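You operate a simulated robot arm through the tools that you are given. There is no shell and no other tool. Be economical: measure what you need, move in short steps, check, and stop when the job is done.

You run a simulated two-armed robot. Do the job below in one go: nothing can be reset, and whatever is moved stays where it is left.

JOB
Take the thin brake pad from the top of the blue bench and put it on the top of the green bench. Put the 0.08 mm brown roll from the top of the green bench on the top of the blue bench and the 0.25 mm brown roll on top of the black reel there. Fetch the brush and stand it on the clear middle of the grey bench. Take the presspaper piece marked "59" from the top of the green bench and leave it on the shelf under the grey bench. Take the black block and leave it on the clamp bed. Take the white roll from the top of the blue chest and put it on the silver aluminium sheet there. Open the bottom chest drawer, take the cable lug from the top of the grey table and leave it in the inside of the bottom chest drawer and shut the drawer again. Pick up the copper bar from the top of the grey table with one hand, pass it to the other hand and put it on the top of the blue chest. Push the can dryer door shut. Turn the lower paper brake knob to 2. The order is free. Set down upright: brush.

Only the result counts: the job must be done as asked and must still hold three seconds after the hand-in. Knocking over, shifting, dropping, spilling or breaking anything else fails it. Flat cloth is picked up by pressing the open fingertips on it (5 to 10 N) and closing them slowly along it; thin cloth reads only 2 to 8 mm in the jaws.

ROBOT AND FRAMES
Two 6-joint arms with two-finger parallel grippers on one trunk, on a base that drives. Base frame: it is fixed to the floor where the robot stands at the start and does not move with it; the origin is under the middle of the robot, x ahead of it, y to its left, z up; the surface under the hand at the start is at about z = 86. Lengths are in cm, angles in degrees, forces in N, time in s.
The left shoulder is at the start at [-7.7, 17.7, 83.2], the right one opposite. With the tool pointing down near the work surface each hand reaches from about 10 to 72 cm from the robot's upright axis, wherever it stands, measured 20 degrees to its own side. Places, roughly: aluminium sheet [50, -825, 75]; black block (5x5x3 cm) [10, -350, 90]; bottom chest drawer [50, -830, 30]; brown roll [25, -200, 75]; brush (3x3x12 cm) [60, -440, 90]; cable lug [25, -925, 75]; can dryer door [-70, -960, 120]; clamp bed (20x17 cm) [52, -808, 86]; clear middle of the grey bench [40, -540, 90]; copper bar (4x4x12 cm) [50, -930, 90]; inside of the bottom chest drawer [60, -830, 30]; lower paper brake knob [-310, -620, 40]; presspaper piece [25, -350, 75]; reel [75, -200, 75]; shelf under the grey bench [60, -600, 20]; thin brake pad (6x3x9 cm) [50, -10, 90]; top of the blue bench [60, -40, 90]; top of the blue chest [60, -850, 90]; top of the green bench [40, -280, 80]; white roll [50, -875, 75]. Payload 1.57 kg a hand.
Tool frame (each hand has its own): the origin (TCP) lies between the finger pads and is the grasp point; the fingertips stand 3 cm ahead of it; z points along the fingers, y is the line along which they close. The gripper opens to 8 cm. The fingers are 1.7 cm wide and 1.2 cm thick; the gripper's body (4 by 8.2 cm) begins 8 cm behind the TCP.
Orientation is that of the tool frame in the base frame, as a unit quaternion [w, x, y, z]. With the fingers straight down and closing along the base's y, the tool's x points along the base's -x, its y along +y and its z along -z.

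CONTROLS
- The arms move only by the tool nudge_tool. It takes "left_increments", "right_increments" or both (then of equal length, played together; a hand with none holds still); each is a list of rows, each a list of 7 numbers: the shift along the tool's x, y, z in m, then the turn, a rotation vector about the tool's x, y, z in rad, then the closure in counts, from 0 (fully open) to 255 (shut). In form: [[x, y, z, rx, ry, rz, fingers], ...]. A call has 1 to 20 rows; each row shifts and turns the commanded pose from where the row before left it, along the tool's axes as they then stand. A row lasts 0.2 s, in which the tool goes at most 5 cm and 8.6 degrees; a call with a longer step from one row to the next is refused whole, and so is a gripper value outside its range. A pose out of reach is approached as far as the arm can. The call stops where the force on the tool passes 40 N (or 10 N more than at its start, if that is more) or the arm is blocked; 0.2 s more then pass. The fingers move at their own pace (about 7.2 cm/s each) and stop on an object; they squeeze with about 33 N. The grip force told is the motor's: it shows also when the fingers shut on nothing. Time passes only in rows, and 0.2 s behind the last, so rows that do not move let the fingers close. The reply holds the time, the measured pose of the TCP, the force on the tool along the base axes, the opening and the grip force, in the units named above and with some noise, with the torque about the TCP (base axes, N m) and any sound that the robot's microphone picked up.
- Cameras (640 x 400 px; columns grow to the right, rows downward): "scene" is now at [3.57, 0.29, 155.34]; the picture's right is [0.02, -1.00, 0.00], its down [-0.77, -0.01, -0.64] and it looks along [0.64, 0.01, -0.77] (base axes); focal length 273 px, centre (320, 200). "left" rides on the left gripper at [7.2, 0.7, -12.2] in its tool frame; the picture's right is [-0.09, 1.00, 0.00], its down [-0.84, -0.08, -0.54] and it looks along [-0.54, -0.05, 0.84] (tool axes); focal length 238 px, centre (320, 200). "right" rides on the right gripper at [7.2, -0.7, -12.2] in its tool frame; the picture's right is [0.09, 1.00, 0.00], its down [-0.84, 0.08, -0.54] and it looks along [-0.54, 0.05, 0.84] (tool axes); focal length 238 px, centre (320, 200). There is no depth. A picture from a camera that has moved, and an enlarged one, comes with that camera's place and axes in the base frame and with its lens.
- snapshot(camera): a new picture of that camera. It takes no simulated time.
- move_column(by): slides the trunk up (or, below 0, down) by that many cm; the arms and the scene camera ride with it, the base frame stays. It gives what a move gives, with no picture.
- roll_base(legs): drives the robot by 1 to 6 legs, each [ahead, left, turn to the left] in cm, cm and degrees, along the robot's own axes; the way and the turn of a leg run together, so that a leg with both is an arc; at most 150 cm and 180 degrees a leg. The arms and the cameras ride along, it lands a little off, and it stops where it bumps. It gives what a move gives.
- turn_head(pan, tilt): turns the head with the scene camera to pan (to the left, within 143 degrees either way) and tilt (down, from -29 to 69), counted from straight ahead of the robot. It gives what a move gives.
- close_up(camera, box): a new picture of the part [left, top, right, bottom] of that camera's present view, enlarged. It takes no simulated time.
- hand_in(): hands the job in; it is judged then, once.

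Go step by step. Nothing tells you exact positions but the pictures and the camera data: compare them with the known pose of the tool, close in by small moves and look again before you grip or let go. The budget is 556 turns and 356 pictures, counting those below and the enlarged ones. Unless the task says otherwise, let go and move clear before handing in.

The tools are called after "Emit:" by a JSON object that holds its "name" and its "arguments". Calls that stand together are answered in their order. nudge_tool: Moves the arms, as the interface text tells. Its arguments: {"type":"object","properties":{"left_increments":{"type":"array","items":{"type":"array","items":{"type":"number"}}},"right_increments":{"type":"array","items":{"type":"array","items":{"type":"number"}}}},"required":[]} The other tools are called the same way: move_column (by) slides the trunk up or down; roll_base (legs) drives the base; turn_head (pan, tilt) turns the head that bears the scene camera; snapshot (camera) takes a picture; close_up (camera, box) takes an enlarged picture of a part of a camera's view; hand_in () hands the job in.

At the start:

```text
time_s: 0.0
left_tcp_pos: [50.05, 12.85, 112.39]
left_orientation: [0.0, 0.0, 1.0, -0.001]
left_contact_force: [-0.5, 0.9, 0.5]
left_ft_torque: [-0.03, 0.0, -0.01]
left_opening: 8.03
left_gripper_force: 0.0
right_tcp_pos: [41.89, -32.38, 111.89]
right_orientation: [0.0, 0.0, 1.0, 0.001]
right_contact_force: [0.2, -0.3, -0.4]
right_ft_torque: [-0.03, -0.01, 0.01]
right_opening: 7.99
right_gripper_force: 0.2
trunk travel left (down, up): [-27.5, 5.3]
robot x, y, heading: [-0.09, 0.04, -0.2]
head pan, tilt: [0.9, 50.4]
```

scene: 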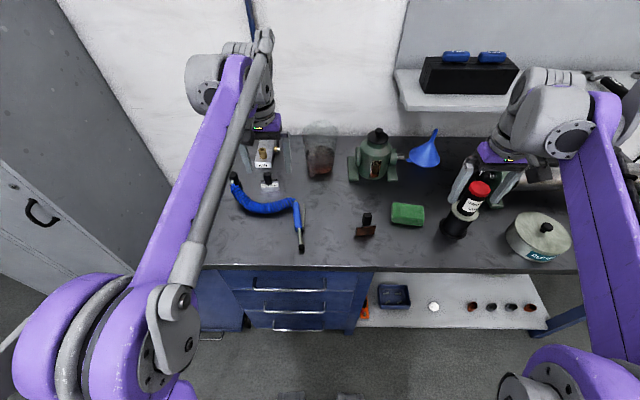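
right: 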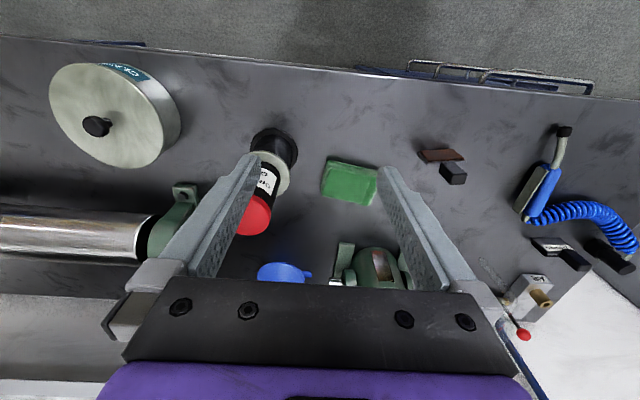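
left: 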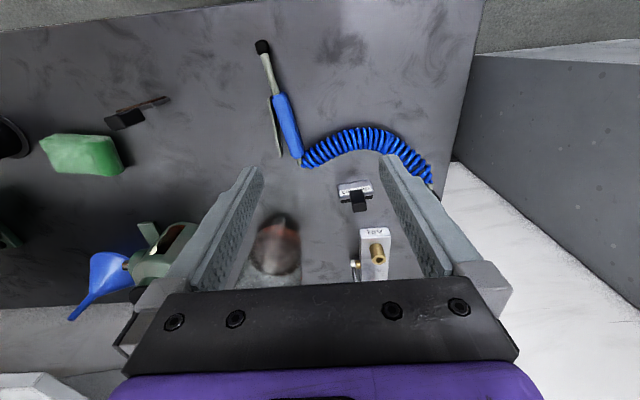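

I start by looking closely at the bench in front to find the brake pad.

Emit:
{"name": "close_up", "arguments": {"camera": "scene", "box": [220, 120, 480, 280]}}

Emit:
{"name": "close_up", "arguments": {"camera": "right", "box": [360, 110, 640, 290]}}

```text
2.46 times, centred on (350, 200) of scene
camera zoom: at [3.57, 0.29, 155.34], right [0.02, -1.0, 0.0], down [-0.77, -0.01, -0.64], along [0.64, 0.01, -0.77], focal length 673 px, centre (246, 200)
```

zoom: 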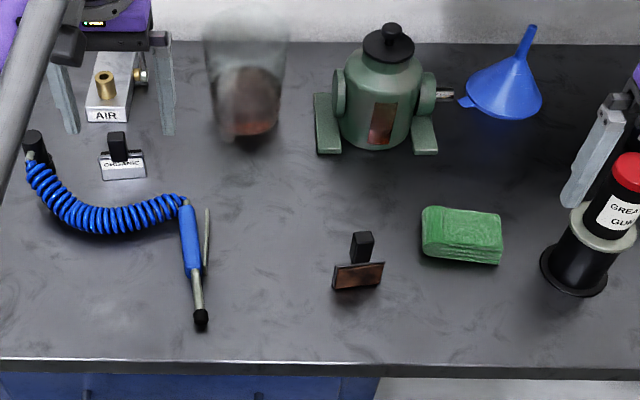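

```text
2.22 times, centred on (500, 200) of right
camera zoom: at [34.65, -33.14, 124.17], right [-0.09, 1.0, 0.0], down [0.84, 0.08, 0.54], along [0.54, 0.05, -0.84], focal length 530 px, centre (-80, 200)
```

zoom: 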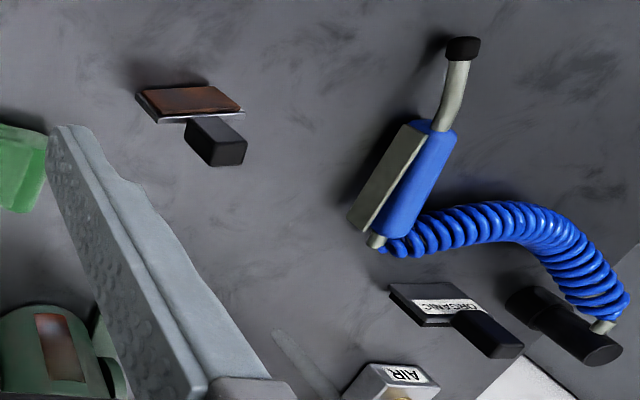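

Emit:
{"name": "close_up", "arguments": {"camera": "left", "box": [80, 70, 200, 145]}}

Emit:
{"name": "close_up", "arguments": {"camera": "scene", "box": [340, 200, 400, 240]}}

Emit:
{"name": "close_up", "arguments": {"camera": "left", "box": [310, 160, 410, 230]}}

```text
5.33 times, centred on (140, 108) of left
camera zoom: at [42.82, 13.49, 124.56], right [0.09, 1.0, 0.0], down [0.84, -0.08, 0.54], along [0.54, -0.05, -0.84], focal length 1271 px, centre (1280, 693)
```

zoom: 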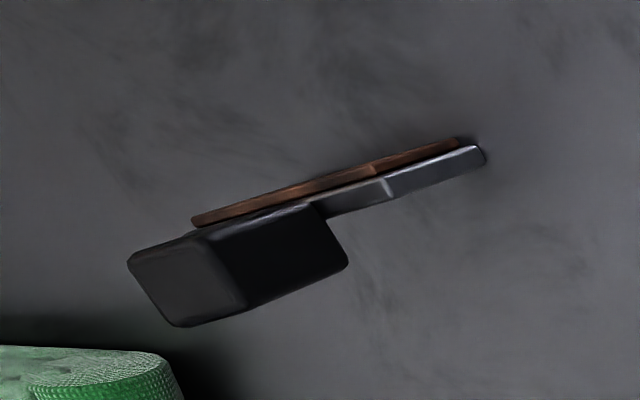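

```text
10.00 times, centred on (370, 220) of scene
camera zoom: at [3.57, 0.29, 155.34], right [0.02, -1.0, 0.0], down [-0.77, -0.01, -0.64], along [0.64, 0.01, -0.77], focal length 2734 px, centre (-180, 0)
```

zoom: 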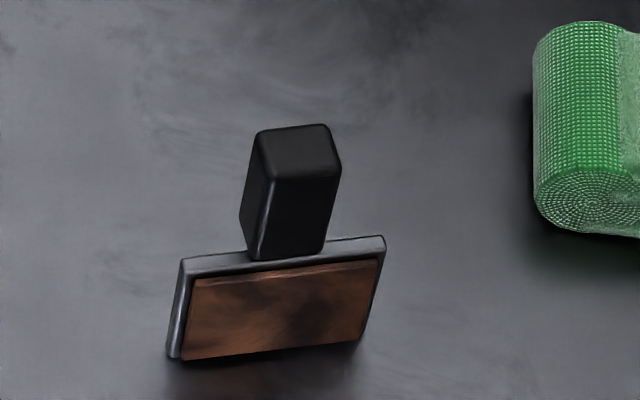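

```text
5.71 times, centred on (360, 195) of left
camera zoom: at [42.82, 13.49, 124.56], right [0.09, 1.0, 0.0], down [0.84, -0.08, 0.54], along [0.54, -0.05, -0.84], focal length 1362 px, centre (91, 229)
```

zoom: 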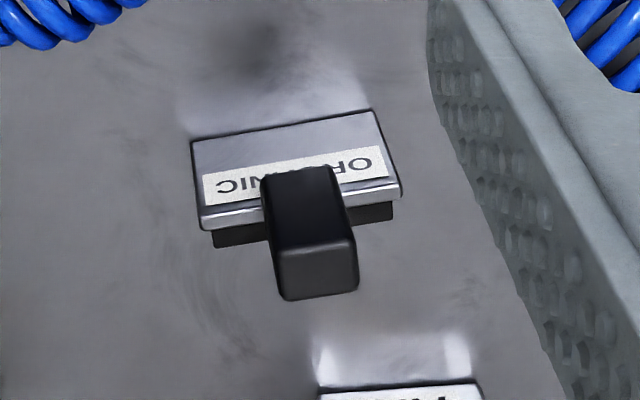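

The brown pad with its upright handle stands near [48.8, -12, handle top ≈95]; that matches the thin pad's place. I bring the right hand above it.

Emit:
{"name": "nudge_tool", "arguments": {"right_increments": [[-0.0138, 0.0406, 0, 0, 0, 0, 0], [-0.0138, 0.0406, 0, 0, 0, 0, 0], [-0.0138, 0.0406, 0, 0, 0, 0, 0], [-0.0138, 0.0406, 0, 0, 0, 0, 0], [-0.0138, 0.0406, 0, 0, 0, 0, 0], [0, 0, 0, 0, 0, -0.14, 0], [0, 0, 0.04, 0, 0, 0, 0], [0, 0, 0.03, 0, 0, 0, 0], [0, 0, 0, 0, 0, 0, 0]]}}

Emit:
{"name": "snapshot", "arguments": {"camera": "right"}}

Emit:
{"name": "snapshot", "arguments": {"camera": "scene"}}

```text
time_s: 2.0
left_tcp_pos: [50.08, 12.79, 112.21]
left_orientation: [0.0, -0.001, 1.0, 0.0]
left_contact_force: [-0.3, -0.2, -0.2]
left_ft_torque: [-0.01, 0.0, -0.02]
left_opening: 8.02
left_gripper_force: 0.1
right_tcp_pos: [48.78, -12.08, 104.99]
right_orientation: [0.0, -0.07, 0.998, 0.0]
right_contact_force: [-0.4, -0.2, 0.1]
right_ft_torque: [0.0, 0.0, -0.01]
right_opening: 8.01
right_gripper_force: 0.0
trunk travel left (down, up): [-27.5, 5.3]
robot x, y, heading: [-0.06, 0.21, 0.1]
head pan, tilt: [0.9, 50.4]
```

```text
347 pictures are left
camera right: at [41.76, -13.89, 117.13], right [-0.23, 0.97, 0.0], down [0.82, 0.19, 0.54], along [0.53, 0.12, -0.84], focal length 238 px, centre (320, 200)
```

right: 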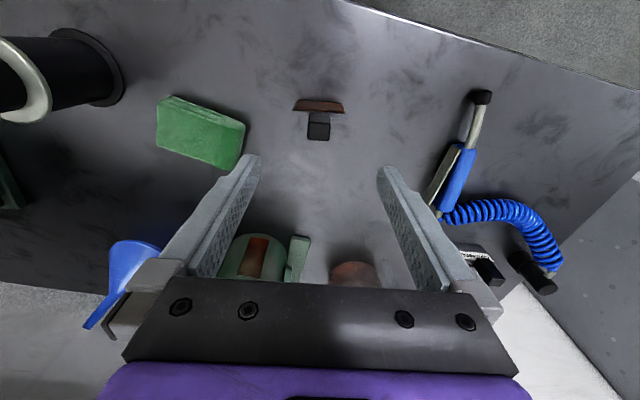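

```text
346 pictures are left
camera scene: at [3.56, 0.29, 155.34], right [0.02, -1.0, 0.0], down [-0.77, -0.01, -0.64], along [0.64, 0.01, -0.77], focal length 273 px, centre (320, 200)
```

scene: 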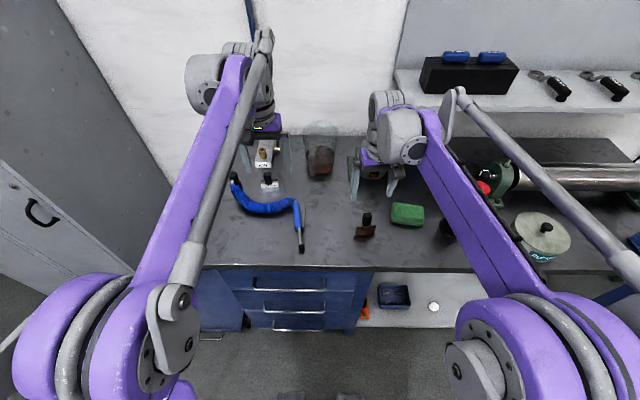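

The handle sits almost under the hand. I descend around it and close.

Emit:
{"name": "nudge_tool", "arguments": {"right_increments": [[0.003, -0.003, 0.04, 0, 0, 0, 0], [0, 0, 0.04, 0, 0, 0, 0], [0, 0, 0.027, 0, 0, 0, 0], [0, 0, 0, 0, 0, 0, 0], [0, 0, 0, 0, 0, 0, 255], [0, 0, 0, 0, 0, 0, 255], [0, 0, 0, 0, 0, 0, 255]]}}

Emit:
{"name": "snapshot", "arguments": {"camera": "right"}}

```text
time_s: 3.6
left_tcp_pos: [50.14, 12.76, 112.13]
left_orientation: [0.0, 0.0, 1.0, 0.0]
left_contact_force: [0.3, -1.1, -0.3]
left_ft_torque: [-0.01, -0.01, 0.0]
left_opening: 8.0
left_gripper_force: 0.1
right_tcp_pos: [48.53, -12.42, 94.34]
right_orientation: [-0.001, -0.07, 0.998, 0.0]
right_contact_force: [0.3, 0.6, 0.0]
right_ft_torque: [-0.04, 0.0, 0.01]
right_opening: 2.16
right_gripper_force: 31.2
trunk travel left (down, up): [-27.5, 5.3]
robot x, y, heading: [-0.38, 0.15, -0.2]
head pan, tilt: [0.9, 50.4]
```

```text
345 pictures are left
camera right: at [41.51, -14.22, 106.49], right [-0.23, 0.97, 0.0], down [0.82, 0.19, 0.54], along [0.53, 0.12, -0.84], focal length 238 px, centre (320, 200)
```

right: 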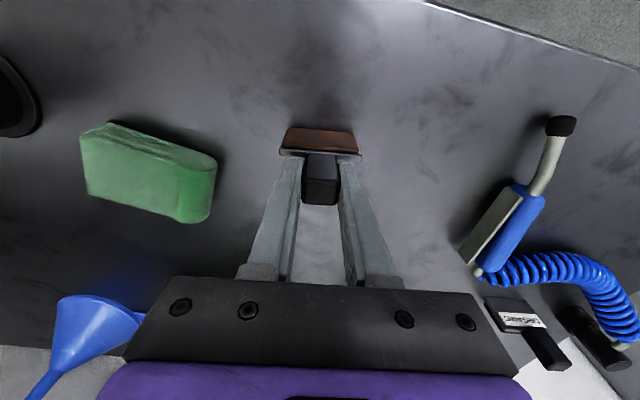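

Pad held. I lift it and draw both hands in before driving.

Emit:
{"name": "nudge_tool", "arguments": {"right_increments": [[0, 0, -0.02, 0, 0, 0, 255], [0, 0, -0.04, 0, 0, 0, 255], [0, 0, -0.04, 0, 0, 0, 255], [0, 0, -0.04, 0, 0, 0, 255], [0, 0, -0.04, 0, 0, 0, 255], [0.04, 0, 0, 0, 0, 0, 255], [0.04, 0, 0, 0, 0, 0, 255], [0.04, -0.02, 0, 0, 0, 0, 255], [0.04, -0.02, 0, 0, 0, 0, 255], [0.04, -0.02, 0, 0, 0, 0, 255]], "left_increments": [[0, 0, 0, 0, 0, 0, 0], [0, 0, 0, 0, 0, 0, 0], [0, 0, 0, 0, 0, 0, 0], [0, 0, 0, 0, 0, 0, 0], [0, 0, 0, 0, 0, 0, 0], [0.04, 0, 0, 0, 0, 0, 0], [0.04, 0, 0, 0, 0, 0, 0], [0.04, 0.02, 0, 0, 0, 0, 0], [0.04, 0.02, 0, 0, 0, 0, 0], [0.04, 0.02, 0, 0, 0, 0, 0]]}}

Emit:
{"name": "turn_head", "arguments": {"pan": -60, "tilt": 25}}

Emit:
{"name": "snapshot", "arguments": {"camera": "scene"}}

```text
time_s: 5.8
left_tcp_pos: [29.75, 18.96, 112.26]
left_orientation: [0.001, 0.0, 1.0, 0.0]
left_contact_force: [-0.8, -0.3, 0.4]
left_ft_torque: [0.0, -0.08, -0.03]
left_opening: 7.99
left_gripper_force: 0.0
right_tcp_pos: [29.07, -21.2, 112.22]
right_orientation: [0.002, -0.071, 0.998, 0.0]
right_contact_force: [0.0, -0.3, -1.4]
right_ft_torque: [0.02, -0.02, -0.03]
right_opening: 2.17
right_gripper_force: 32.9
trunk travel left (down, up): [-27.5, 5.3]
robot x, y, heading: [0.13, 0.24, 0.1]
head pan, tilt: [0.9, 50.4]
```

```text
time_s: 7.1
left_tcp_pos: [29.97, 18.79, 112.2]
left_orientation: [0.0, 0.0, 1.0, 0.0]
left_contact_force: [0.0, 0.2, -0.4]
left_ft_torque: [0.02, -0.01, 0.01]
left_opening: 8.01
left_gripper_force: 0.2
right_tcp_pos: [29.5, -21.08, 112.26]
right_orientation: [0.0, -0.069, 0.998, 0.0]
right_contact_force: [0.4, -0.4, -1.8]
right_ft_torque: [-0.01, 0.0, 0.03]
right_opening: 2.16
right_gripper_force: 32.7
trunk travel left (down, up): [-27.5, 5.3]
robot x, y, heading: [0.17, -0.28, -0.2]
head pan, tilt: [-60.0, 25.0]
```

```text
344 pictures are left
camera scene: at [0.54, -7.81, 159.14], right [-0.87, -0.5, 0.0], down [-0.21, 0.37, -0.91], along [0.45, -0.78, -0.42], focal length 273 px, centre (320, 200)
```

scene: 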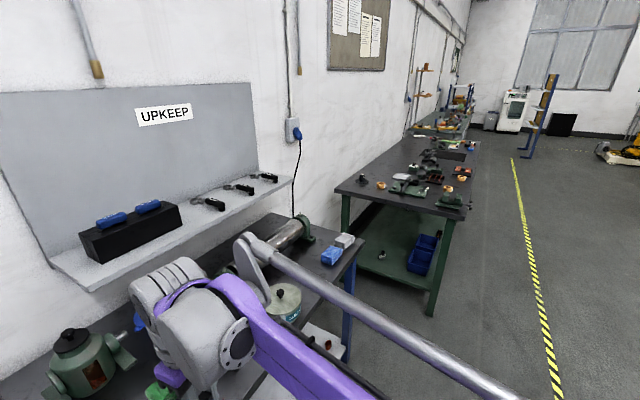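

The green bench juts out nearer (front edge around x≈2), so I back up and drive over to it.

Emit:
{"name": "roll_base", "arguments": {"legs": [[-48, 0, 0], [0, -140, 0], [0, -105, 0]]}}

Emit:
{"name": "turn_head", "arguments": {"pan": 0, "tilt": 35}}

Emit:
{"name": "snapshot", "arguments": {"camera": "scene"}}

```text
time_s: 31.1
left_tcp_pos: [-17.81, -226.12, 112.25]
left_orientation: [0.0, -0.003, 1.0, 0.0]
left_contact_force: [-0.3, -0.3, 0.2]
left_ft_torque: [0.02, 0.0, 0.01]
left_opening: 8.01
left_gripper_force: 0.0
right_tcp_pos: [-18.06, -266.05, 112.14]
right_orientation: [0.0, -0.073, 0.997, 0.0]
right_contact_force: [-0.9, 0.4, -2.1]
right_ft_torque: [0.0, -0.02, 0.06]
right_opening: 2.16
right_gripper_force: 33.3
trunk travel left (down, up): [-27.5, 5.3]
robot x, y, heading: [-47.31, -244.71, 0.1]
head pan, tilt: [-60.0, 25.0]
```

```text
time_s: 32.4
left_tcp_pos: [-17.73, -226.11, 112.19]
left_orientation: [0.0, -0.002, 1.0, 0.0]
left_contact_force: [-0.2, 0.1, -0.3]
left_ft_torque: [0.01, -0.02, 0.03]
left_opening: 8.02
left_gripper_force: 0.0
right_tcp_pos: [-18.11, -266.02, 112.28]
right_orientation: [0.0, -0.074, 0.997, 0.0]
right_contact_force: [0.8, -1.0, -1.4]
right_ft_torque: [0.02, -0.04, -0.04]
right_opening: 2.17
right_gripper_force: 32.7
trunk travel left (down, up): [-27.5, 5.3]
robot x, y, heading: [-47.56, -245.37, 0.4]
head pan, tilt: [0.0, 35.0]
```

```text
343 pictures are left
camera scene: at [-42.83, -244.87, 157.57], right [0.01, -1.0, 0.0], down [-0.57, 0.0, -0.82], along [0.82, 0.0, -0.57], focal length 273 px, centre (320, 200)
```

scene: 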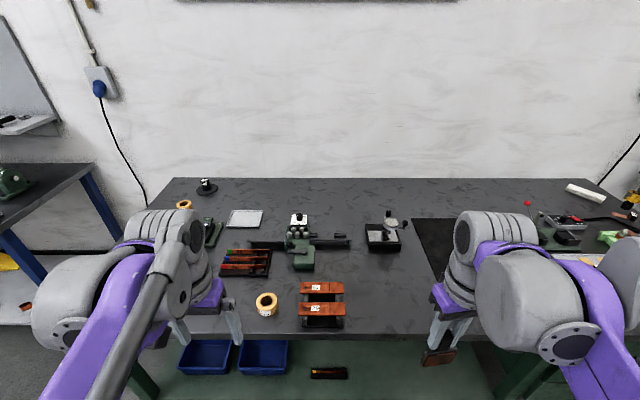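

Emit:
{"name": "close_up", "arguments": {"camera": "scene", "box": [150, 170, 420, 340]}}

Emit:
{"name": "close_up", "arguments": {"camera": "scene", "box": [400, 170, 640, 320]}}

```text
2.35 times, centred on (285, 255) of scene
camera zoom: at [-42.83, -244.87, 157.57], right [0.01, -1.0, 0.0], down [-0.57, 0.0, -0.82], along [0.82, 0.0, -0.57], focal length 643 px, centre (402, 71)
```

zoom: 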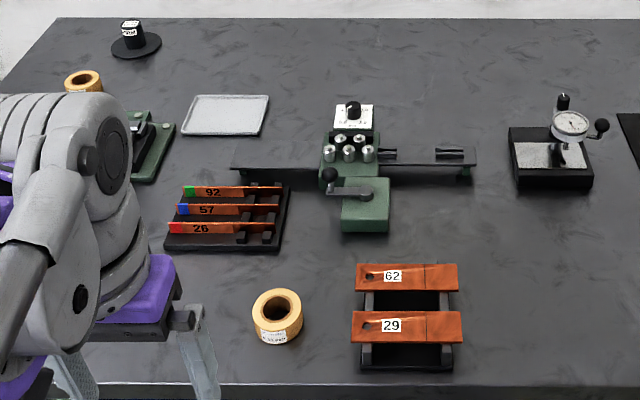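

```text
2.67 times, centred on (520, 245) of scene
camera zoom: at [-42.83, -244.87, 157.57], right [0.01, -1.0, 0.0], down [-0.57, 0.0, -0.82], along [0.82, 0.0, -0.57], focal length 729 px, centre (-213, 80)
```

zoom: 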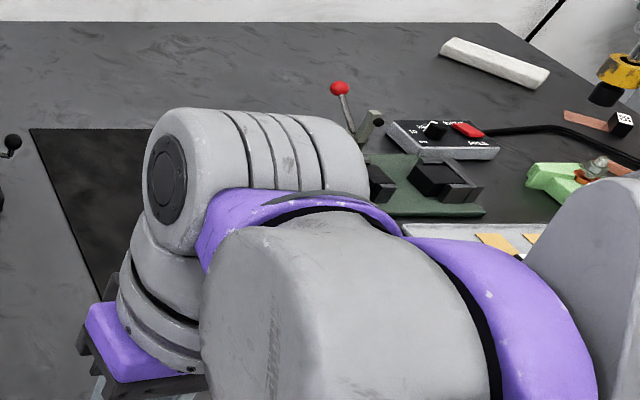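

Rolls: one in front, one by the reel at the back-left; I read their labels and look for the "59" piece to the right.

Emit:
{"name": "close_up", "arguments": {"camera": "scene", "box": [245, 285, 290, 320]}}

Emit:
{"name": "close_up", "arguments": {"camera": "scene", "box": [165, 172, 225, 212]}}

Emit:
{"name": "close_up", "arguments": {"camera": "scene", "box": [520, 175, 640, 275]}}

```text
11.43 times, centred on (268, 302) of scene
camera zoom: at [-42.83, -244.87, 157.57], right [0.01, -1.0, 0.0], down [-0.57, 0.0, -0.82], along [0.82, 0.0, -0.57], focal length 3125 px, centre (920, -971)
```

zoom: 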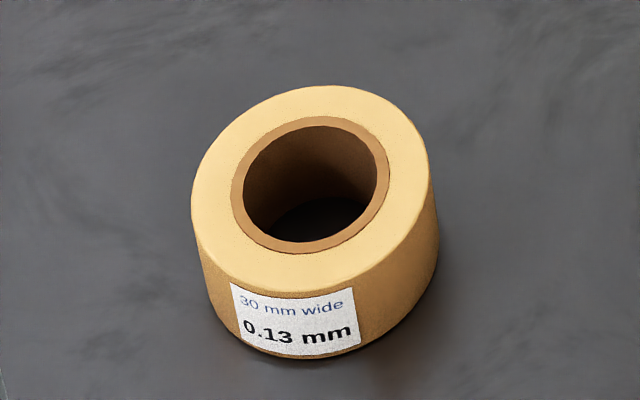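

```text
10.00 times, centred on (195, 192) of scene
camera zoom: at [-42.83, -244.87, 157.57], right [0.01, -1.0, 0.0], down [-0.57, 0.0, -0.82], along [0.82, 0.0, -0.57], focal length 2734 px, centre (1570, 280)
```

zoom: 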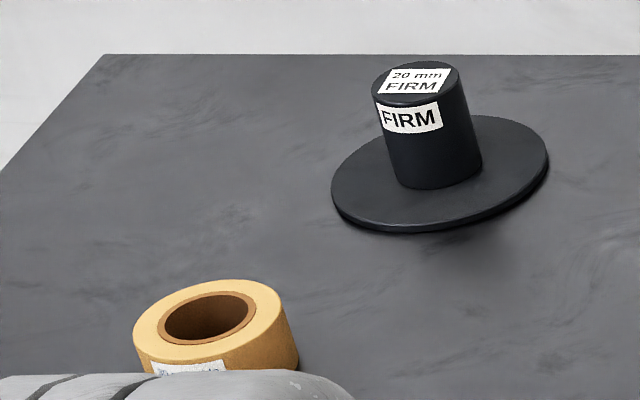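

```text
4.00 times, centred on (580, 225) of scene
camera zoom: at [-42.83, -244.87, 157.57], right [0.01, -1.0, 0.0], down [-0.57, 0.0, -0.82], along [0.82, 0.0, -0.57], focal length 1094 px, centre (-720, 100)
```

zoom: 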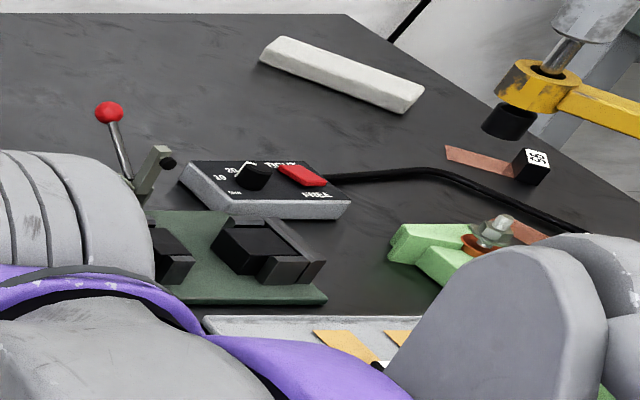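

Front roll is 0.13 mm (not wanted). First I set the pad down on the clear area near [18,-270]; drive forward 10 and extend the right hand.

Emit:
{"name": "roll_base", "arguments": {"legs": [[9, 0, 0]]}}

Emit:
{"name": "nudge_tool", "arguments": {"right_increments": [[-0.045, -0.005, 0, 0, 0, 0, 255], [-0.045, -0.005, 0, 0, 0, 0, 255], [-0.045, -0.005, 0, 0, 0, 0, 255], [-0.045, -0.005, 0, 0, 0, 0, 255], [-0.045, -0.005, 0, 0, 0, 0, 255], [-0.045, 0, 0, 0, 0, 0, 255], [0, 0, 0.04, 0, 0, 0, 255], [0, 0, 0.04, 0, 0, 0, 255]]}}

Emit:
{"name": "snapshot", "arguments": {"camera": "right"}}

Emit:
{"name": "snapshot", "arguments": {"camera": "scene"}}

```text
time_s: 33.5
left_tcp_pos: [-8.88, -225.99, 112.38]
left_orientation: [0.0, -0.003, 1.0, -0.001]
left_contact_force: [-0.2, 1.1, 0.9]
left_ft_torque: [0.01, 0.01, 0.0]
left_opening: 7.99
left_gripper_force: 0.2
right_tcp_pos: [-9.13, -266.02, 112.23]
right_orientation: [0.0, -0.073, 0.997, 0.0]
right_contact_force: [0.9, -0.5, -1.9]
right_ft_torque: [-0.03, 0.02, 0.02]
right_opening: 2.16
right_gripper_force: 33.3
trunk travel left (down, up): [-27.5, 5.3]
robot x, y, heading: [-38.81, -244.89, 0.1]
head pan, tilt: [0.0, 35.0]
```

```text
time_s: 35.3
left_tcp_pos: [-8.8, -226.06, 112.21]
left_orientation: [0.0, -0.002, 1.0, 0.0]
left_contact_force: [-0.1, -0.5, 0.7]
left_ft_torque: [0.01, 0.03, 0.0]
left_opening: 8.01
left_gripper_force: 0.1
right_tcp_pos: [18.06, -264.52, 104.1]
right_orientation: [0.001, -0.072, 0.997, 0.0]
right_contact_force: [0.6, 0.6, -2.2]
right_ft_torque: [0.0, 0.03, 0.02]
right_opening: 2.17
right_gripper_force: 33.1
trunk travel left (down, up): [-27.5, 5.3]
robot x, y, heading: [-38.78, -245.06, 0.3]
head pan, tilt: [0.0, 35.0]
```

```text
337 pictures are left
camera right: at [11.04, -266.24, 116.41], right [-0.24, 0.97, 0.0], down [0.82, 0.2, 0.54], along [0.53, 0.13, -0.84], focal length 238 px, centre (320, 200)
```

right: 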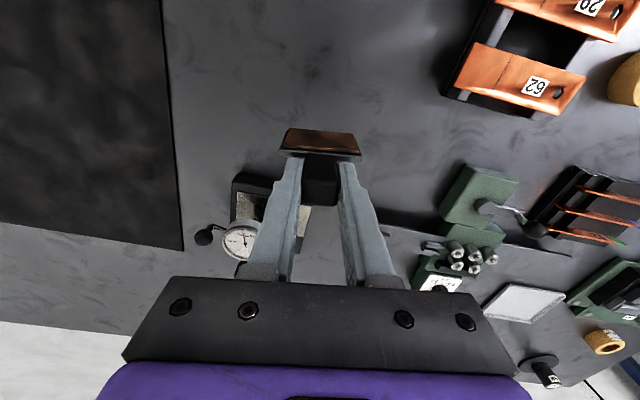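

```text
336 pictures are left
camera scene: at [-33.82, -244.84, 157.57], right [0.01, -1.0, 0.0], down [-0.57, 0.0, -0.82], along [0.82, 0.0, -0.57], focal length 273 px, centre (320, 200)
```

scene: 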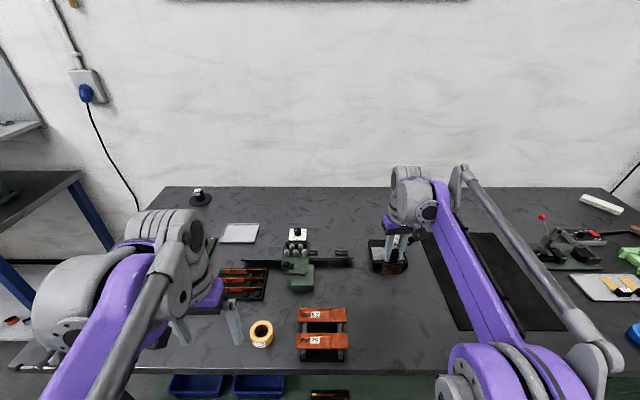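

The spot below is clear. I lower it near the surface, then creep down.

Emit:
{"name": "nudge_tool", "arguments": {"right_increments": [[0, 0, 0.04, 0, 0, 0, 255], [0, 0, 0.04, 0, 0, 0, 255], [0, 0, 0.04, 0, 0, 0, 255], [0, 0, 0.015, 0, 0, 0, 255], [0, 0, 0, 0, 0, 0, 255]]}}

Emit:
{"name": "snapshot", "arguments": {"camera": "right"}}

Emit:
{"name": "close_up", "arguments": {"camera": "scene", "box": [340, 200, 440, 300]}}

```text
time_s: 36.2
left_tcp_pos: [-8.91, -225.94, 112.17]
left_orientation: [0.001, -0.003, 1.0, 0.0]
left_contact_force: [-0.3, 0.3, -0.1]
left_ft_torque: [0.04, 0.01, 0.03]
left_opening: 8.0
left_gripper_force: 0.1
right_tcp_pos: [17.81, -264.38, 92.64]
right_orientation: [0.001, -0.073, 0.997, 0.0]
right_contact_force: [-2.0, 1.1, 16.7]
right_ft_torque: [0.2, 0.37, -0.04]
right_opening: 2.17
right_gripper_force: 32.8
trunk travel left (down, up): [-27.5, 5.3]
robot x, y, heading: [-38.8, -245.17, 0.3]
head pan, tilt: [0.0, 35.0]
stopped in row 4 (right hand): the force on the tool passed its limit at 141 N (the readings are from after the stop); the commanded pose is now the measured one
```

```text
335 pictures are left
camera right: at [10.82, -266.13, 104.79], right [-0.24, 0.97, 0.0], down [0.82, 0.2, 0.54], along [0.53, 0.13, -0.84], focal length 238 px, centre (320, 200)
```

right: 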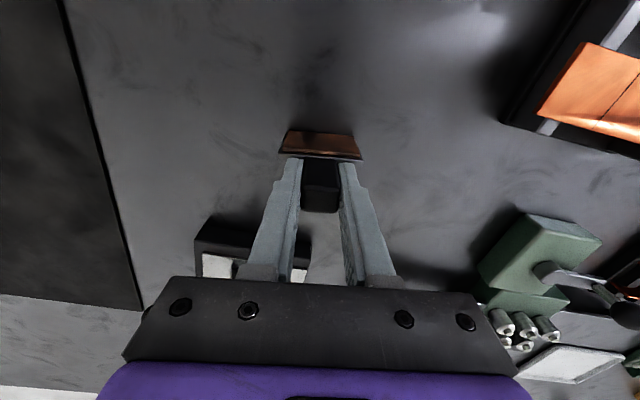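

```text
4.00 times, centred on (390, 250) of scene
camera zoom: at [-34.07, -244.78, 157.59], right [0.01, -1.0, 0.0], down [-0.57, 0.0, -0.82], along [0.82, 0.0, -0.57], focal length 1094 px, centre (40, 0)
```

zoom: 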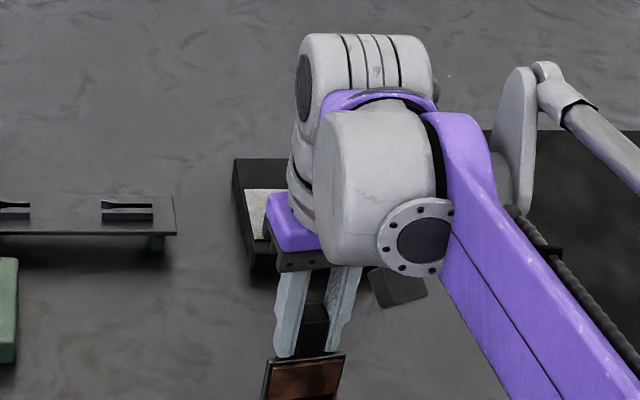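

Contact came earlier than expected: the bench top is near z≈84.5. The pad is standing; I release and rise.

Emit:
{"name": "nudge_tool", "arguments": {"right_increments": [[0, 0, 0, 0, 0, 0, 200], [0, 0, 0, 0, 0, 0, 120], [0, 0, 0, 0, 0, 0, 0], [0, 0, 0, 0, 0, 0, 0], [0, 0, -0.03, 0, 0, 0, 0], [0, 0, -0.04, 0, 0, 0, 0], [0, 0, -0.04, 0, 0, 0, 0], [0, 0, -0.04, 0, 0, 0, 0], [0, 0, -0.04, 0, 0, 0, 0]]}}

Emit:
{"name": "snapshot", "arguments": {"camera": "right"}}

```text
time_s: 38.2
left_tcp_pos: [-8.75, -226.01, 112.31]
left_orientation: [-0.001, -0.002, 1.0, 0.0]
left_contact_force: [0.3, -0.2, 0.6]
left_ft_torque: [0.01, 0.0, -0.01]
left_opening: 8.01
left_gripper_force: 0.0
right_tcp_pos: [18.01, -264.41, 111.61]
right_orientation: [0.001, -0.072, 0.997, 0.0]
right_contact_force: [0.0, 0.0, 0.3]
right_ft_torque: [-0.02, 0.02, 0.0]
right_opening: 8.0
right_gripper_force: 0.1
trunk travel left (down, up): [-27.5, 5.3]
robot x, y, heading: [-38.45, -244.93, 0.5]
head pan, tilt: [0.0, 35.0]
```

```text
333 pictures are left
camera right: at [10.98, -266.13, 123.74], right [-0.24, 0.97, 0.0], down [0.82, 0.2, 0.54], along [0.53, 0.13, -0.84], focal length 238 px, centre (320, 200)
```

right: 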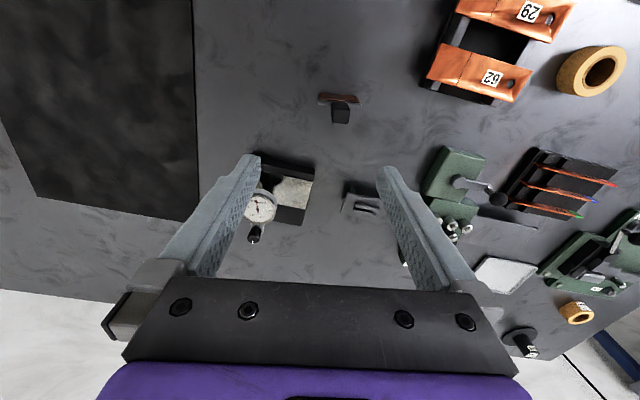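

The pad stands fine. I tuck the right hand in and drive to the left end of the green bench to see the rolls and the reel.

Emit:
{"name": "nudge_tool", "arguments": {"right_increments": [[0.045, 0, 0, 0, 0, 0.07, 0], [0.045, 0, 0, 0, 0, 0.07, 0], [0.045, 0, 0, 0, 0, 0, 0], [0.045, 0, 0, 0, 0, 0, 0], [0.045, 0, 0, 0, 0, 0, 0], [0.045, 0, 0, 0, 0, 0, 0], [0, 0, 0, 0, 0, 0, 0]]}}

Emit:
{"name": "roll_base", "arguments": {"legs": [[-10, 0, 0], [0, 102, 0]]}}

Emit:
{"name": "turn_head", "arguments": {"pan": -30, "tilt": 35}}

Emit:
{"name": "snapshot", "arguments": {"camera": "scene"}}

```text
time_s: 39.8
left_tcp_pos: [-8.76, -226.11, 112.27]
left_orientation: [0.0, -0.003, 1.0, 0.0]
left_contact_force: [0.7, -0.2, -0.9]
left_ft_torque: [0.0, 0.0, -0.01]
left_opening: 7.99
left_gripper_force: 0.1
right_tcp_pos: [-8.83, -265.45, 111.2]
right_orientation: [0.001, -0.002, 1.0, 0.0]
right_contact_force: [-0.2, 0.6, 0.8]
right_ft_torque: [-0.02, 0.01, 0.04]
right_opening: 7.98
right_gripper_force: 0.0
trunk travel left (down, up): [-27.5, 5.3]
robot x, y, heading: [-38.54, -244.81, 0.4]
head pan, tilt: [0.0, 35.0]
```

```text
time_s: 49.9
left_tcp_pos: [-18.85, -123.8, 112.15]
left_orientation: [0.0, -0.001, 1.0, 0.0]
left_contact_force: [-0.1, 0.3, 0.3]
left_ft_torque: [-0.01, 0.0, 0.03]
left_opening: 8.03
left_gripper_force: 0.1
right_tcp_pos: [-19.13, -163.21, 111.21]
right_orientation: [0.0, 0.0, 1.0, 0.0]
right_contact_force: [0.2, -1.0, -0.4]
right_ft_torque: [0.0, -0.03, -0.06]
right_opening: 7.99
right_gripper_force: 0.0
trunk travel left (down, up): [-27.5, 5.3]
robot x, y, heading: [-48.76, -142.72, -0.2]
head pan, tilt: [0.0, 35.0]
```

```text
time_s: 50.8
left_tcp_pos: [-18.94, -123.71, 112.25]
left_orientation: [0.0, -0.001, 1.0, 0.0]
left_contact_force: [0.0, 0.5, 0.3]
left_ft_torque: [-0.01, 0.0, 0.0]
left_opening: 8.0
left_gripper_force: 0.1
right_tcp_pos: [-19.19, -163.12, 111.17]
right_orientation: [0.0, 0.0, 1.0, 0.0]
right_contact_force: [-0.1, 0.1, -0.5]
right_ft_torque: [0.01, 0.02, -0.01]
right_opening: 8.0
right_gripper_force: 0.1
trunk travel left (down, up): [-27.5, 5.3]
robot x, y, heading: [-48.56, -142.8, 0.2]
head pan, tilt: [-30.0, 35.0]
```

```text
332 pictures are left
camera scene: at [-45.29, -146.84, 157.57], right [-0.5, -0.87, 0.0], down [-0.5, 0.29, -0.82], along [0.71, -0.41, -0.57], focal length 273 px, centre (320, 200)
```

scene: 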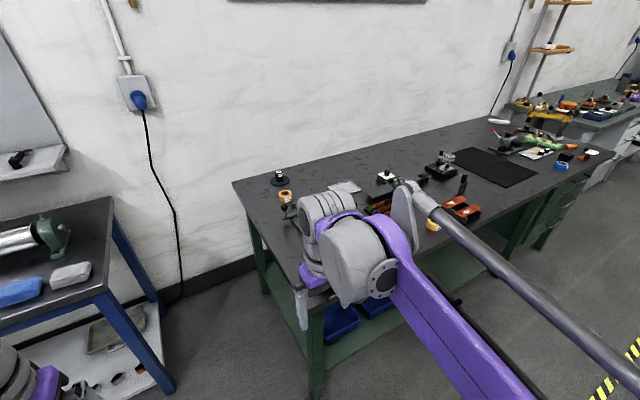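

Emit:
{"name": "turn_head", "arguments": {"pan": 0, "tilt": 69}}

Emit:
{"name": "snapshot", "arguments": {"camera": "scene"}}

```text
time_s: 51.8
left_tcp_pos: [-18.86, -123.87, 112.15]
left_orientation: [0.0, 0.0, 1.0, 0.0]
left_contact_force: [0.0, 0.4, 0.4]
left_ft_torque: [-0.01, 0.01, -0.02]
left_opening: 8.0
left_gripper_force: 0.0
right_tcp_pos: [-19.17, -163.1, 111.25]
right_orientation: [0.001, 0.0, 1.0, 0.0]
right_contact_force: [-0.5, 0.0, -0.5]
right_ft_torque: [0.01, -0.01, -0.02]
right_opening: 8.0
right_gripper_force: 0.1
trunk travel left (down, up): [-27.5, 5.3]
robot x, y, heading: [-48.64, -142.94, -0.1]
head pan, tilt: [0.0, 68.8]
```

```text
331 pictures are left
camera scene: at [-47.32, -142.45, 153.21], right [0.0, -1.0, 0.0], down [-0.93, 0.0, -0.36], along [0.36, 0.0, -0.93], focal length 273 px, centre (320, 200)
```

scene: 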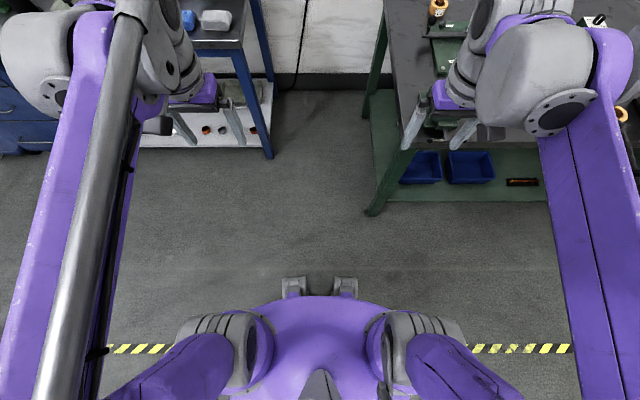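

The base is narrow; shoulders are the widest part. I drive partway into the gap between the benches, keeping heading.

Emit:
{"name": "nudge_tool", "arguments": {"left_increments": [[0.03, 0, -0.03, 0, 0, 0, 0], [0.03, 0, -0.03, 0, 0, 0, 0], [0.03, 0, -0.03, 0, 0, 0, 0]], "right_increments": [[0.03, 0, -0.03, 0, 0, 0, 0], [0.03, 0, -0.03, 0, 0, 0, 0], [0.03, 0, -0.03, 0, 0, 0, 0]]}}

Emit:
{"name": "roll_base", "arguments": {"legs": [[0, 11, 0], [60, 0, 0]]}}

Emit:
{"name": "turn_head", "arguments": {"pan": -45, "tilt": 45}}

Emit:
{"name": "snapshot", "arguments": {"camera": "scene"}}

```text
time_s: 52.6
left_tcp_pos: [-28.05, -123.77, 121.34]
left_orientation: [0.001, 0.0, 1.0, 0.0]
left_contact_force: [-0.2, 0.5, -0.2]
left_ft_torque: [0.02, -0.02, 0.01]
left_opening: 8.0
left_gripper_force: 0.1
right_tcp_pos: [-28.55, -163.23, 120.39]
right_orientation: [0.001, 0.001, 1.0, 0.0]
right_contact_force: [0.7, 0.7, 0.8]
right_ft_torque: [0.01, -0.06, -0.01]
right_opening: 8.02
right_gripper_force: 0.0
trunk travel left (down, up): [-27.5, 5.3]
robot x, y, heading: [-48.87, -142.48, 0.1]
head pan, tilt: [0.0, 68.8]
```

```text
time_s: 57.2
left_tcp_pos: [32.55, -112.84, 121.26]
left_orientation: [0.0, -0.001, 1.0, 0.0]
left_contact_force: [0.7, 0.1, 0.8]
left_ft_torque: [0.01, 0.01, 0.0]
left_opening: 8.02
left_gripper_force: 0.1
right_tcp_pos: [32.15, -152.09, 120.34]
right_orientation: [0.001, -0.001, 1.0, 0.001]
right_contact_force: [0.4, -0.3, 0.2]
right_ft_torque: [0.02, 0.01, -0.03]
right_opening: 8.0
right_gripper_force: 0.0
trunk travel left (down, up): [-27.5, 5.3]
robot x, y, heading: [11.65, -131.48, 0.2]
head pan, tilt: [0.0, 68.8]
```

```text
time_s: 58.4
left_tcp_pos: [32.41, -112.74, 121.33]
left_orientation: [0.0, -0.001, 1.0, 0.0]
left_contact_force: [0.7, 0.5, 1.0]
left_ft_torque: [-0.03, 0.02, -0.04]
left_opening: 8.01
left_gripper_force: 0.1
right_tcp_pos: [32.22, -152.1, 120.41]
right_orientation: [0.001, -0.002, 1.0, 0.0]
right_contact_force: [0.0, 0.1, 0.1]
right_ft_torque: [0.0, -0.04, 0.02]
right_opening: 8.0
right_gripper_force: 0.0
trunk travel left (down, up): [-27.5, 5.3]
robot x, y, heading: [11.77, -131.12, 0.2]
head pan, tilt: [-45.0, 45.0]
```

```text
330 pictures are left
camera scene: at [13.25, -137.12, 156.09], right [-0.71, -0.71, 0.0], down [-0.5, 0.5, -0.71], along [0.5, -0.5, -0.71], focal length 273 px, centre (320, 200)
```

scene: 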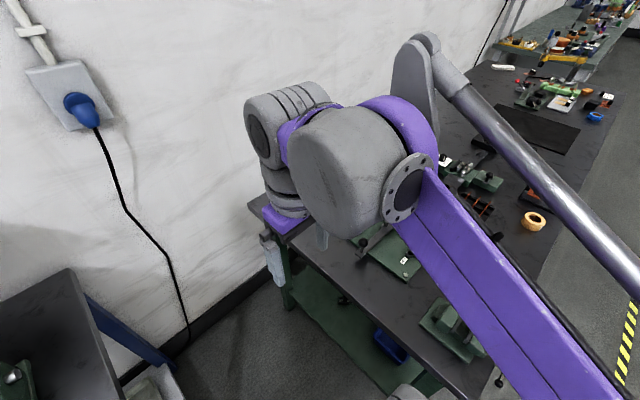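

Emit:
{"name": "nudge_tool", "arguments": {"right_increments": [[-0.04, -0.02, 0, 0, 0, 0, 0], [-0.04, -0.02, 0, 0, 0, 0, 0], [-0.04, -0.02, 0, 0, 0, 0, 0], [-0.04, -0.02, 0, 0, 0, 0, 0], [0, -0.04, 0, 0, 0, 0, 0], [0, -0.04, 0, 0, 0, 0, 0], [0, 0, 0, 0, 0, 0, 0]]}}

Emit:
{"name": "snapshot", "arguments": {"camera": "right"}}

Emit:
{"name": "snapshot", "arguments": {"camera": "scene"}}

```text
time_s: 60.0
left_tcp_pos: [32.41, -112.65, 121.25]
left_orientation: [0.0, -0.001, 1.0, 0.0]
left_contact_force: [0.0, -0.2, 0.4]
left_ft_torque: [-0.01, -0.01, -0.03]
left_opening: 8.01
left_gripper_force: 0.0
right_tcp_pos: [48.19, -167.9, 120.41]
right_orientation: [0.0, -0.001, 1.0, 0.0]
right_contact_force: [-1.1, -0.6, -0.2]
right_ft_torque: [-0.01, -0.02, -0.01]
right_opening: 7.99
right_gripper_force: 0.0
trunk travel left (down, up): [-27.5, 5.3]
robot x, y, heading: [11.33, -131.6, -0.1]
head pan, tilt: [-45.0, 45.0]
```

```text
329 pictures are left
camera right: at [40.95, -168.7, 132.61], right [-0.09, 1.0, 0.0], down [0.84, 0.08, 0.54], along [0.54, 0.05, -0.84], focal length 238 px, centre (320, 200)
```

right: 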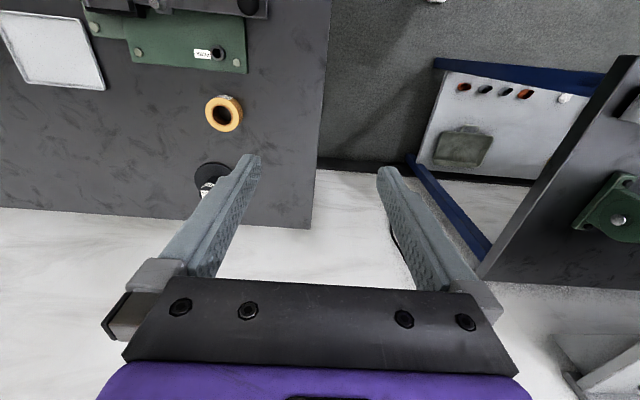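

```text
328 pictures are left
camera scene: at [13.21, -137.06, 156.09], right [-0.71, -0.71, 0.0], down [-0.5, 0.5, -0.71], along [0.5, -0.5, -0.71], focal length 273 px, centre (320, 200)
```

scene: 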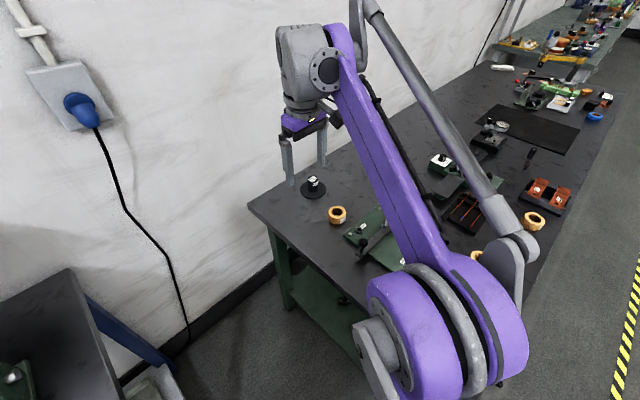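

Emit:
{"name": "close_up", "arguments": {"camera": "scene", "box": [290, 165, 370, 235]}}

Emit:
{"name": "close_up", "arguments": {"camera": "scene", "box": [420, 160, 600, 270]}}

Emit:
{"name": "close_up", "arguments": {"camera": "right", "box": [180, 80, 260, 210]}}

```text
5.71 times, centred on (330, 200) of scene
camera zoom: at [13.21, -137.06, 156.09], right [-0.71, -0.71, 0.0], down [-0.5, 0.5, -0.71], along [0.5, -0.5, -0.71], focal length 1562 px, centre (263, 200)
```

zoom: 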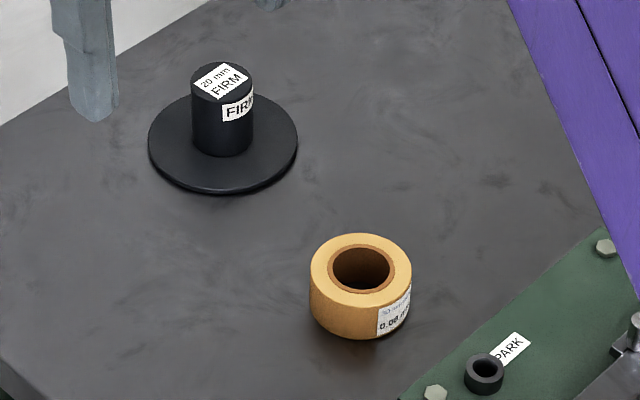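

```text
3.56 times, centred on (510, 215) of scene
camera zoom: at [13.21, -137.06, 156.09], right [-0.71, -0.71, 0.0], down [-0.5, 0.5, -0.71], along [0.5, -0.5, -0.71], focal length 972 px, centre (-356, 147)
```

zoom: 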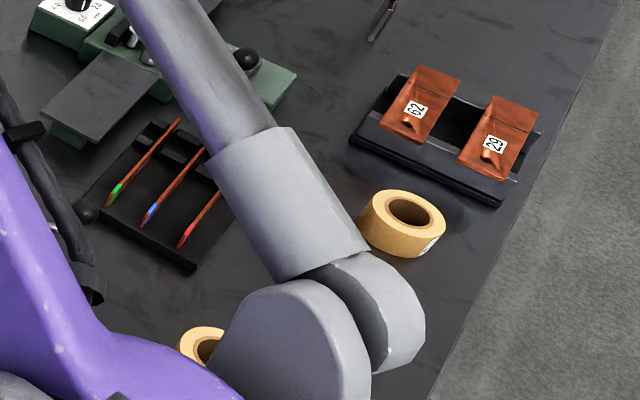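

```text
3.08 times, centred on (220, 145) of right
camera zoom: at [40.95, -168.7, 132.61], right [-0.09, 1.0, 0.0], down [0.84, 0.08, 0.54], along [0.54, 0.05, -0.84], focal length 733 px, centre (628, 369)
```

zoom: 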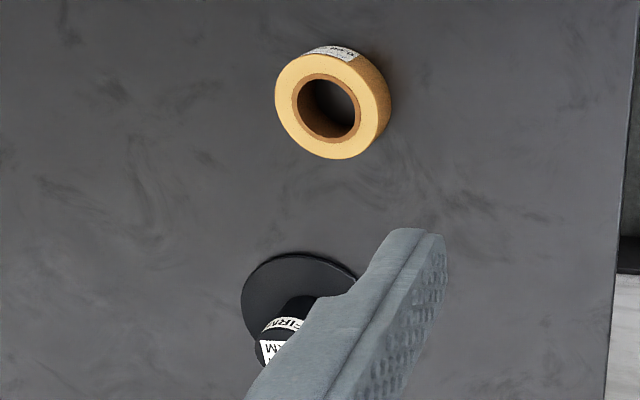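

The 0.08 mm roll is beside the black reel at about [52.4,-185]. I move the right hand over it.

Emit:
{"name": "nudge_tool", "arguments": {"right_increments": [[-0.01, -0.043, 0, 0, 0, 0, 0], [-0.01, -0.043, 0, 0, 0, 0, 0], [-0.01, -0.043, 0, 0, 0, 0, 0], [-0.012, -0.044, 0, 0, 0, 0, 0], [0, 0, 0.045, 0, 0, 0, 0], [0, 0, 0.045, 0, 0, 0, 0], [0, 0, 0.045, 0, 0, 0, 0], [0, 0, 0, 0, 0, 0, 0]]}}

Emit:
{"name": "snapshot", "arguments": {"camera": "right"}}

Emit:
{"name": "close_up", "arguments": {"camera": "scene", "box": [260, 135, 420, 255]}}

```text
time_s: 61.8
left_tcp_pos: [32.51, -112.75, 121.24]
left_orientation: [0.0, -0.001, 1.0, 0.0]
left_contact_force: [0.0, 0.1, -0.4]
left_ft_torque: [-0.01, 0.0, -0.03]
left_opening: 7.98
left_gripper_force: 0.1
right_tcp_pos: [52.36, -185.24, 106.99]
right_orientation: [0.001, -0.001, 1.0, 0.0]
right_contact_force: [0.3, -0.1, 0.0]
right_ft_torque: [0.01, 0.0, 0.03]
right_opening: 8.02
right_gripper_force: 0.1
trunk travel left (down, up): [-27.5, 5.3]
robot x, y, heading: [12.06, -131.44, 0.2]
head pan, tilt: [-45.0, 45.0]
```

```text
324 pictures are left
camera right: at [45.15, -185.99, 119.16], right [-0.09, 1.0, 0.0], down [0.84, 0.08, 0.54], along [0.54, 0.05, -0.84], focal length 238 px, centre (320, 200)
```

right: 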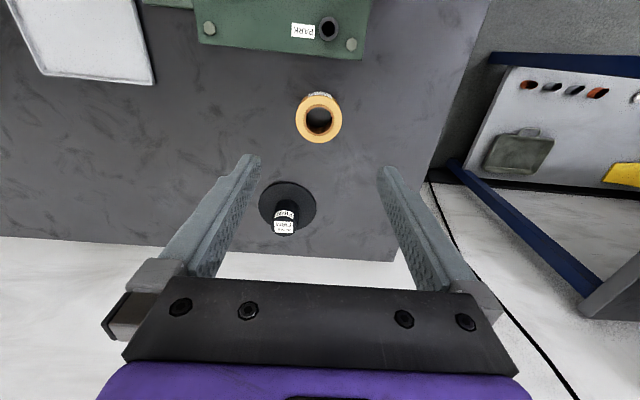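

```text
3.33 times, centred on (340, 195) of scene
camera zoom: at [13.21, -137.09, 156.09], right [-0.71, -0.71, 0.0], down [-0.5, 0.5, -0.71], along [0.5, -0.5, -0.71], focal length 911 px, centre (253, 217)
```

zoom: 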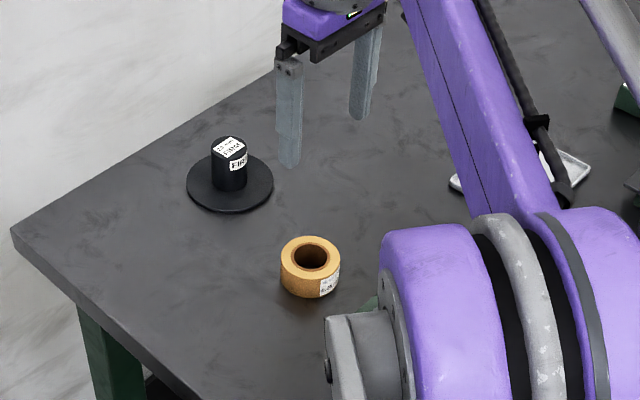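

Emit:
{"name": "nudge_tool", "arguments": {"right_increments": [[-0.006, 0, 0.04, 0, 0, 0, 0], [0, 0, 0.045, 0, 0, 0, 0], [0, 0, 0.045, 0, 0, 0, 0], [0, 0, 0.02, 0, 0, 0, 0], [0, 0, 0, 0, 0, 0, 0]]}}

Emit:
{"name": "snapshot", "arguments": {"camera": "right"}}

```text
time_s: 63.0
left_tcp_pos: [32.55, -112.58, 121.31]
left_orientation: [0.0, -0.001, 1.0, -0.001]
left_contact_force: [0.2, -0.8, -0.8]
left_ft_torque: [-0.02, -0.01, 0.03]
left_opening: 7.99
left_gripper_force: 0.1
right_tcp_pos: [53.06, -185.3, 91.82]
right_orientation: [0.001, -0.001, 1.0, 0.0]
right_contact_force: [0.5, -0.4, -0.4]
right_ft_torque: [-0.02, -0.01, -0.02]
right_opening: 7.99
right_gripper_force: 0.1
trunk travel left (down, up): [-27.5, 5.3]
robot x, y, heading: [11.4, -131.66, 0.0]
head pan, tilt: [-45.0, 45.0]
```

```text
322 pictures are left
camera right: at [45.79, -186.1, 104.05], right [-0.09, 1.0, 0.0], down [0.84, 0.08, 0.54], along [0.54, 0.05, -0.84], focal length 238 px, centre (320, 200)
```

right: 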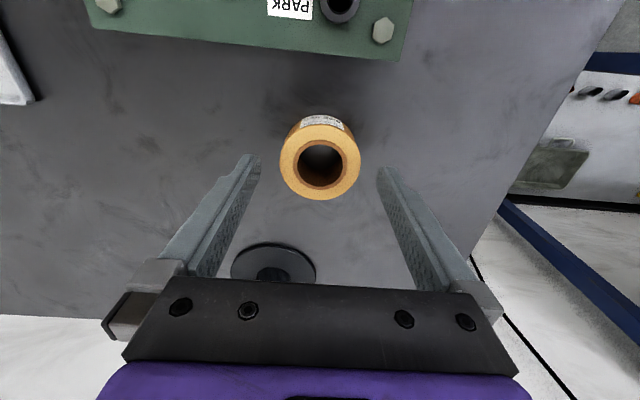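

Emit:
{"name": "nudge_tool", "arguments": {"right_increments": [[0, 0, 0.02, 0, 0, 0, 0], [0, 0, 0.01, 0, 0, 0, 0], [0, 0, 0.006, 0, 0, 0, 0], [0, 0, 0, 0, 0, 0, 255], [0, 0, 0, 0, 0, 0, 255], [0, 0, 0, 0, 0, 0, 255], [0, 0, 0, 0, 0, 0, 255]]}}

Emit:
{"name": "nudge_tool", "arguments": {"right_increments": [[0, 0, -0.02, 0, 0, 0, 255], [0, 0, -0.04, 0, 0, 0, 255], [0, 0, -0.04, 0, 0, 0, 255], [0, 0, -0.04, 0, 0, 0, 255], [0, 0, -0.04, 0, 0, 0, 255], [0, 0, -0.04, 0, 0, 0, 255], [0, 0, -0.04, 0, 0, 0, 255]]}}

Emit:
{"name": "snapshot", "arguments": {"camera": "right"}}

```text
time_s: 64.5
left_tcp_pos: [32.57, -112.59, 121.29]
left_orientation: [0.0, -0.001, 1.0, 0.001]
left_contact_force: [0.3, -0.3, 0.1]
left_ft_torque: [0.01, 0.01, 0.0]
left_opening: 8.0
left_gripper_force: 0.0
right_tcp_pos: [53.04, -185.44, 88.35]
right_orientation: [0.002, 0.0, 1.0, 0.0]
right_contact_force: [-0.5, 0.4, -0.1]
right_ft_torque: [0.0, -0.02, -0.02]
right_opening: 5.88
right_gripper_force: 32.8
trunk travel left (down, up): [-27.5, 5.3]
robot x, y, heading: [11.45, -131.46, 0.2]
head pan, tilt: [-45.0, 45.0]
```

```text
time_s: 66.2
left_tcp_pos: [32.54, -112.68, 121.28]
left_orientation: [0.0, -0.001, 1.0, -0.001]
left_contact_force: [-0.5, 0.2, 0.1]
left_ft_torque: [0.03, 0.0, 0.03]
left_opening: 7.97
left_gripper_force: 0.1
right_tcp_pos: [52.83, -185.36, 114.34]
right_orientation: [0.001, -0.001, 1.0, 0.0]
right_contact_force: [0.2, -0.3, 0.9]
right_ft_torque: [-0.02, 0.01, -0.02]
right_opening: 0.0
right_gripper_force: 21.6
trunk travel left (down, up): [-27.5, 5.3]
robot x, y, heading: [11.76, -131.66, 0.0]
head pan, tilt: [-45.0, 45.0]
```

```text
321 pictures are left
camera right: at [45.66, -186.08, 126.52], right [-0.09, 1.0, 0.0], down [0.84, 0.08, 0.54], along [0.54, 0.05, -0.84], focal length 238 px, centre (320, 200)
```

right: 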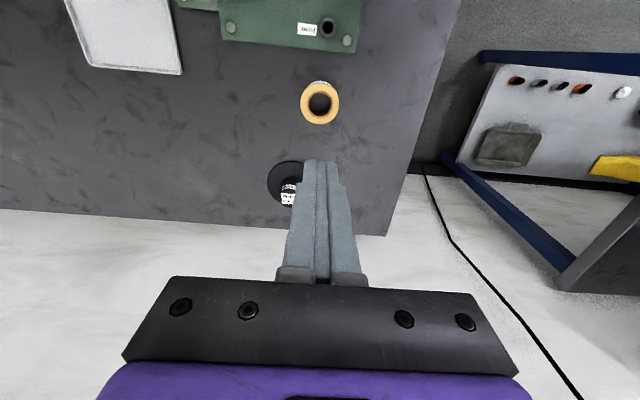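

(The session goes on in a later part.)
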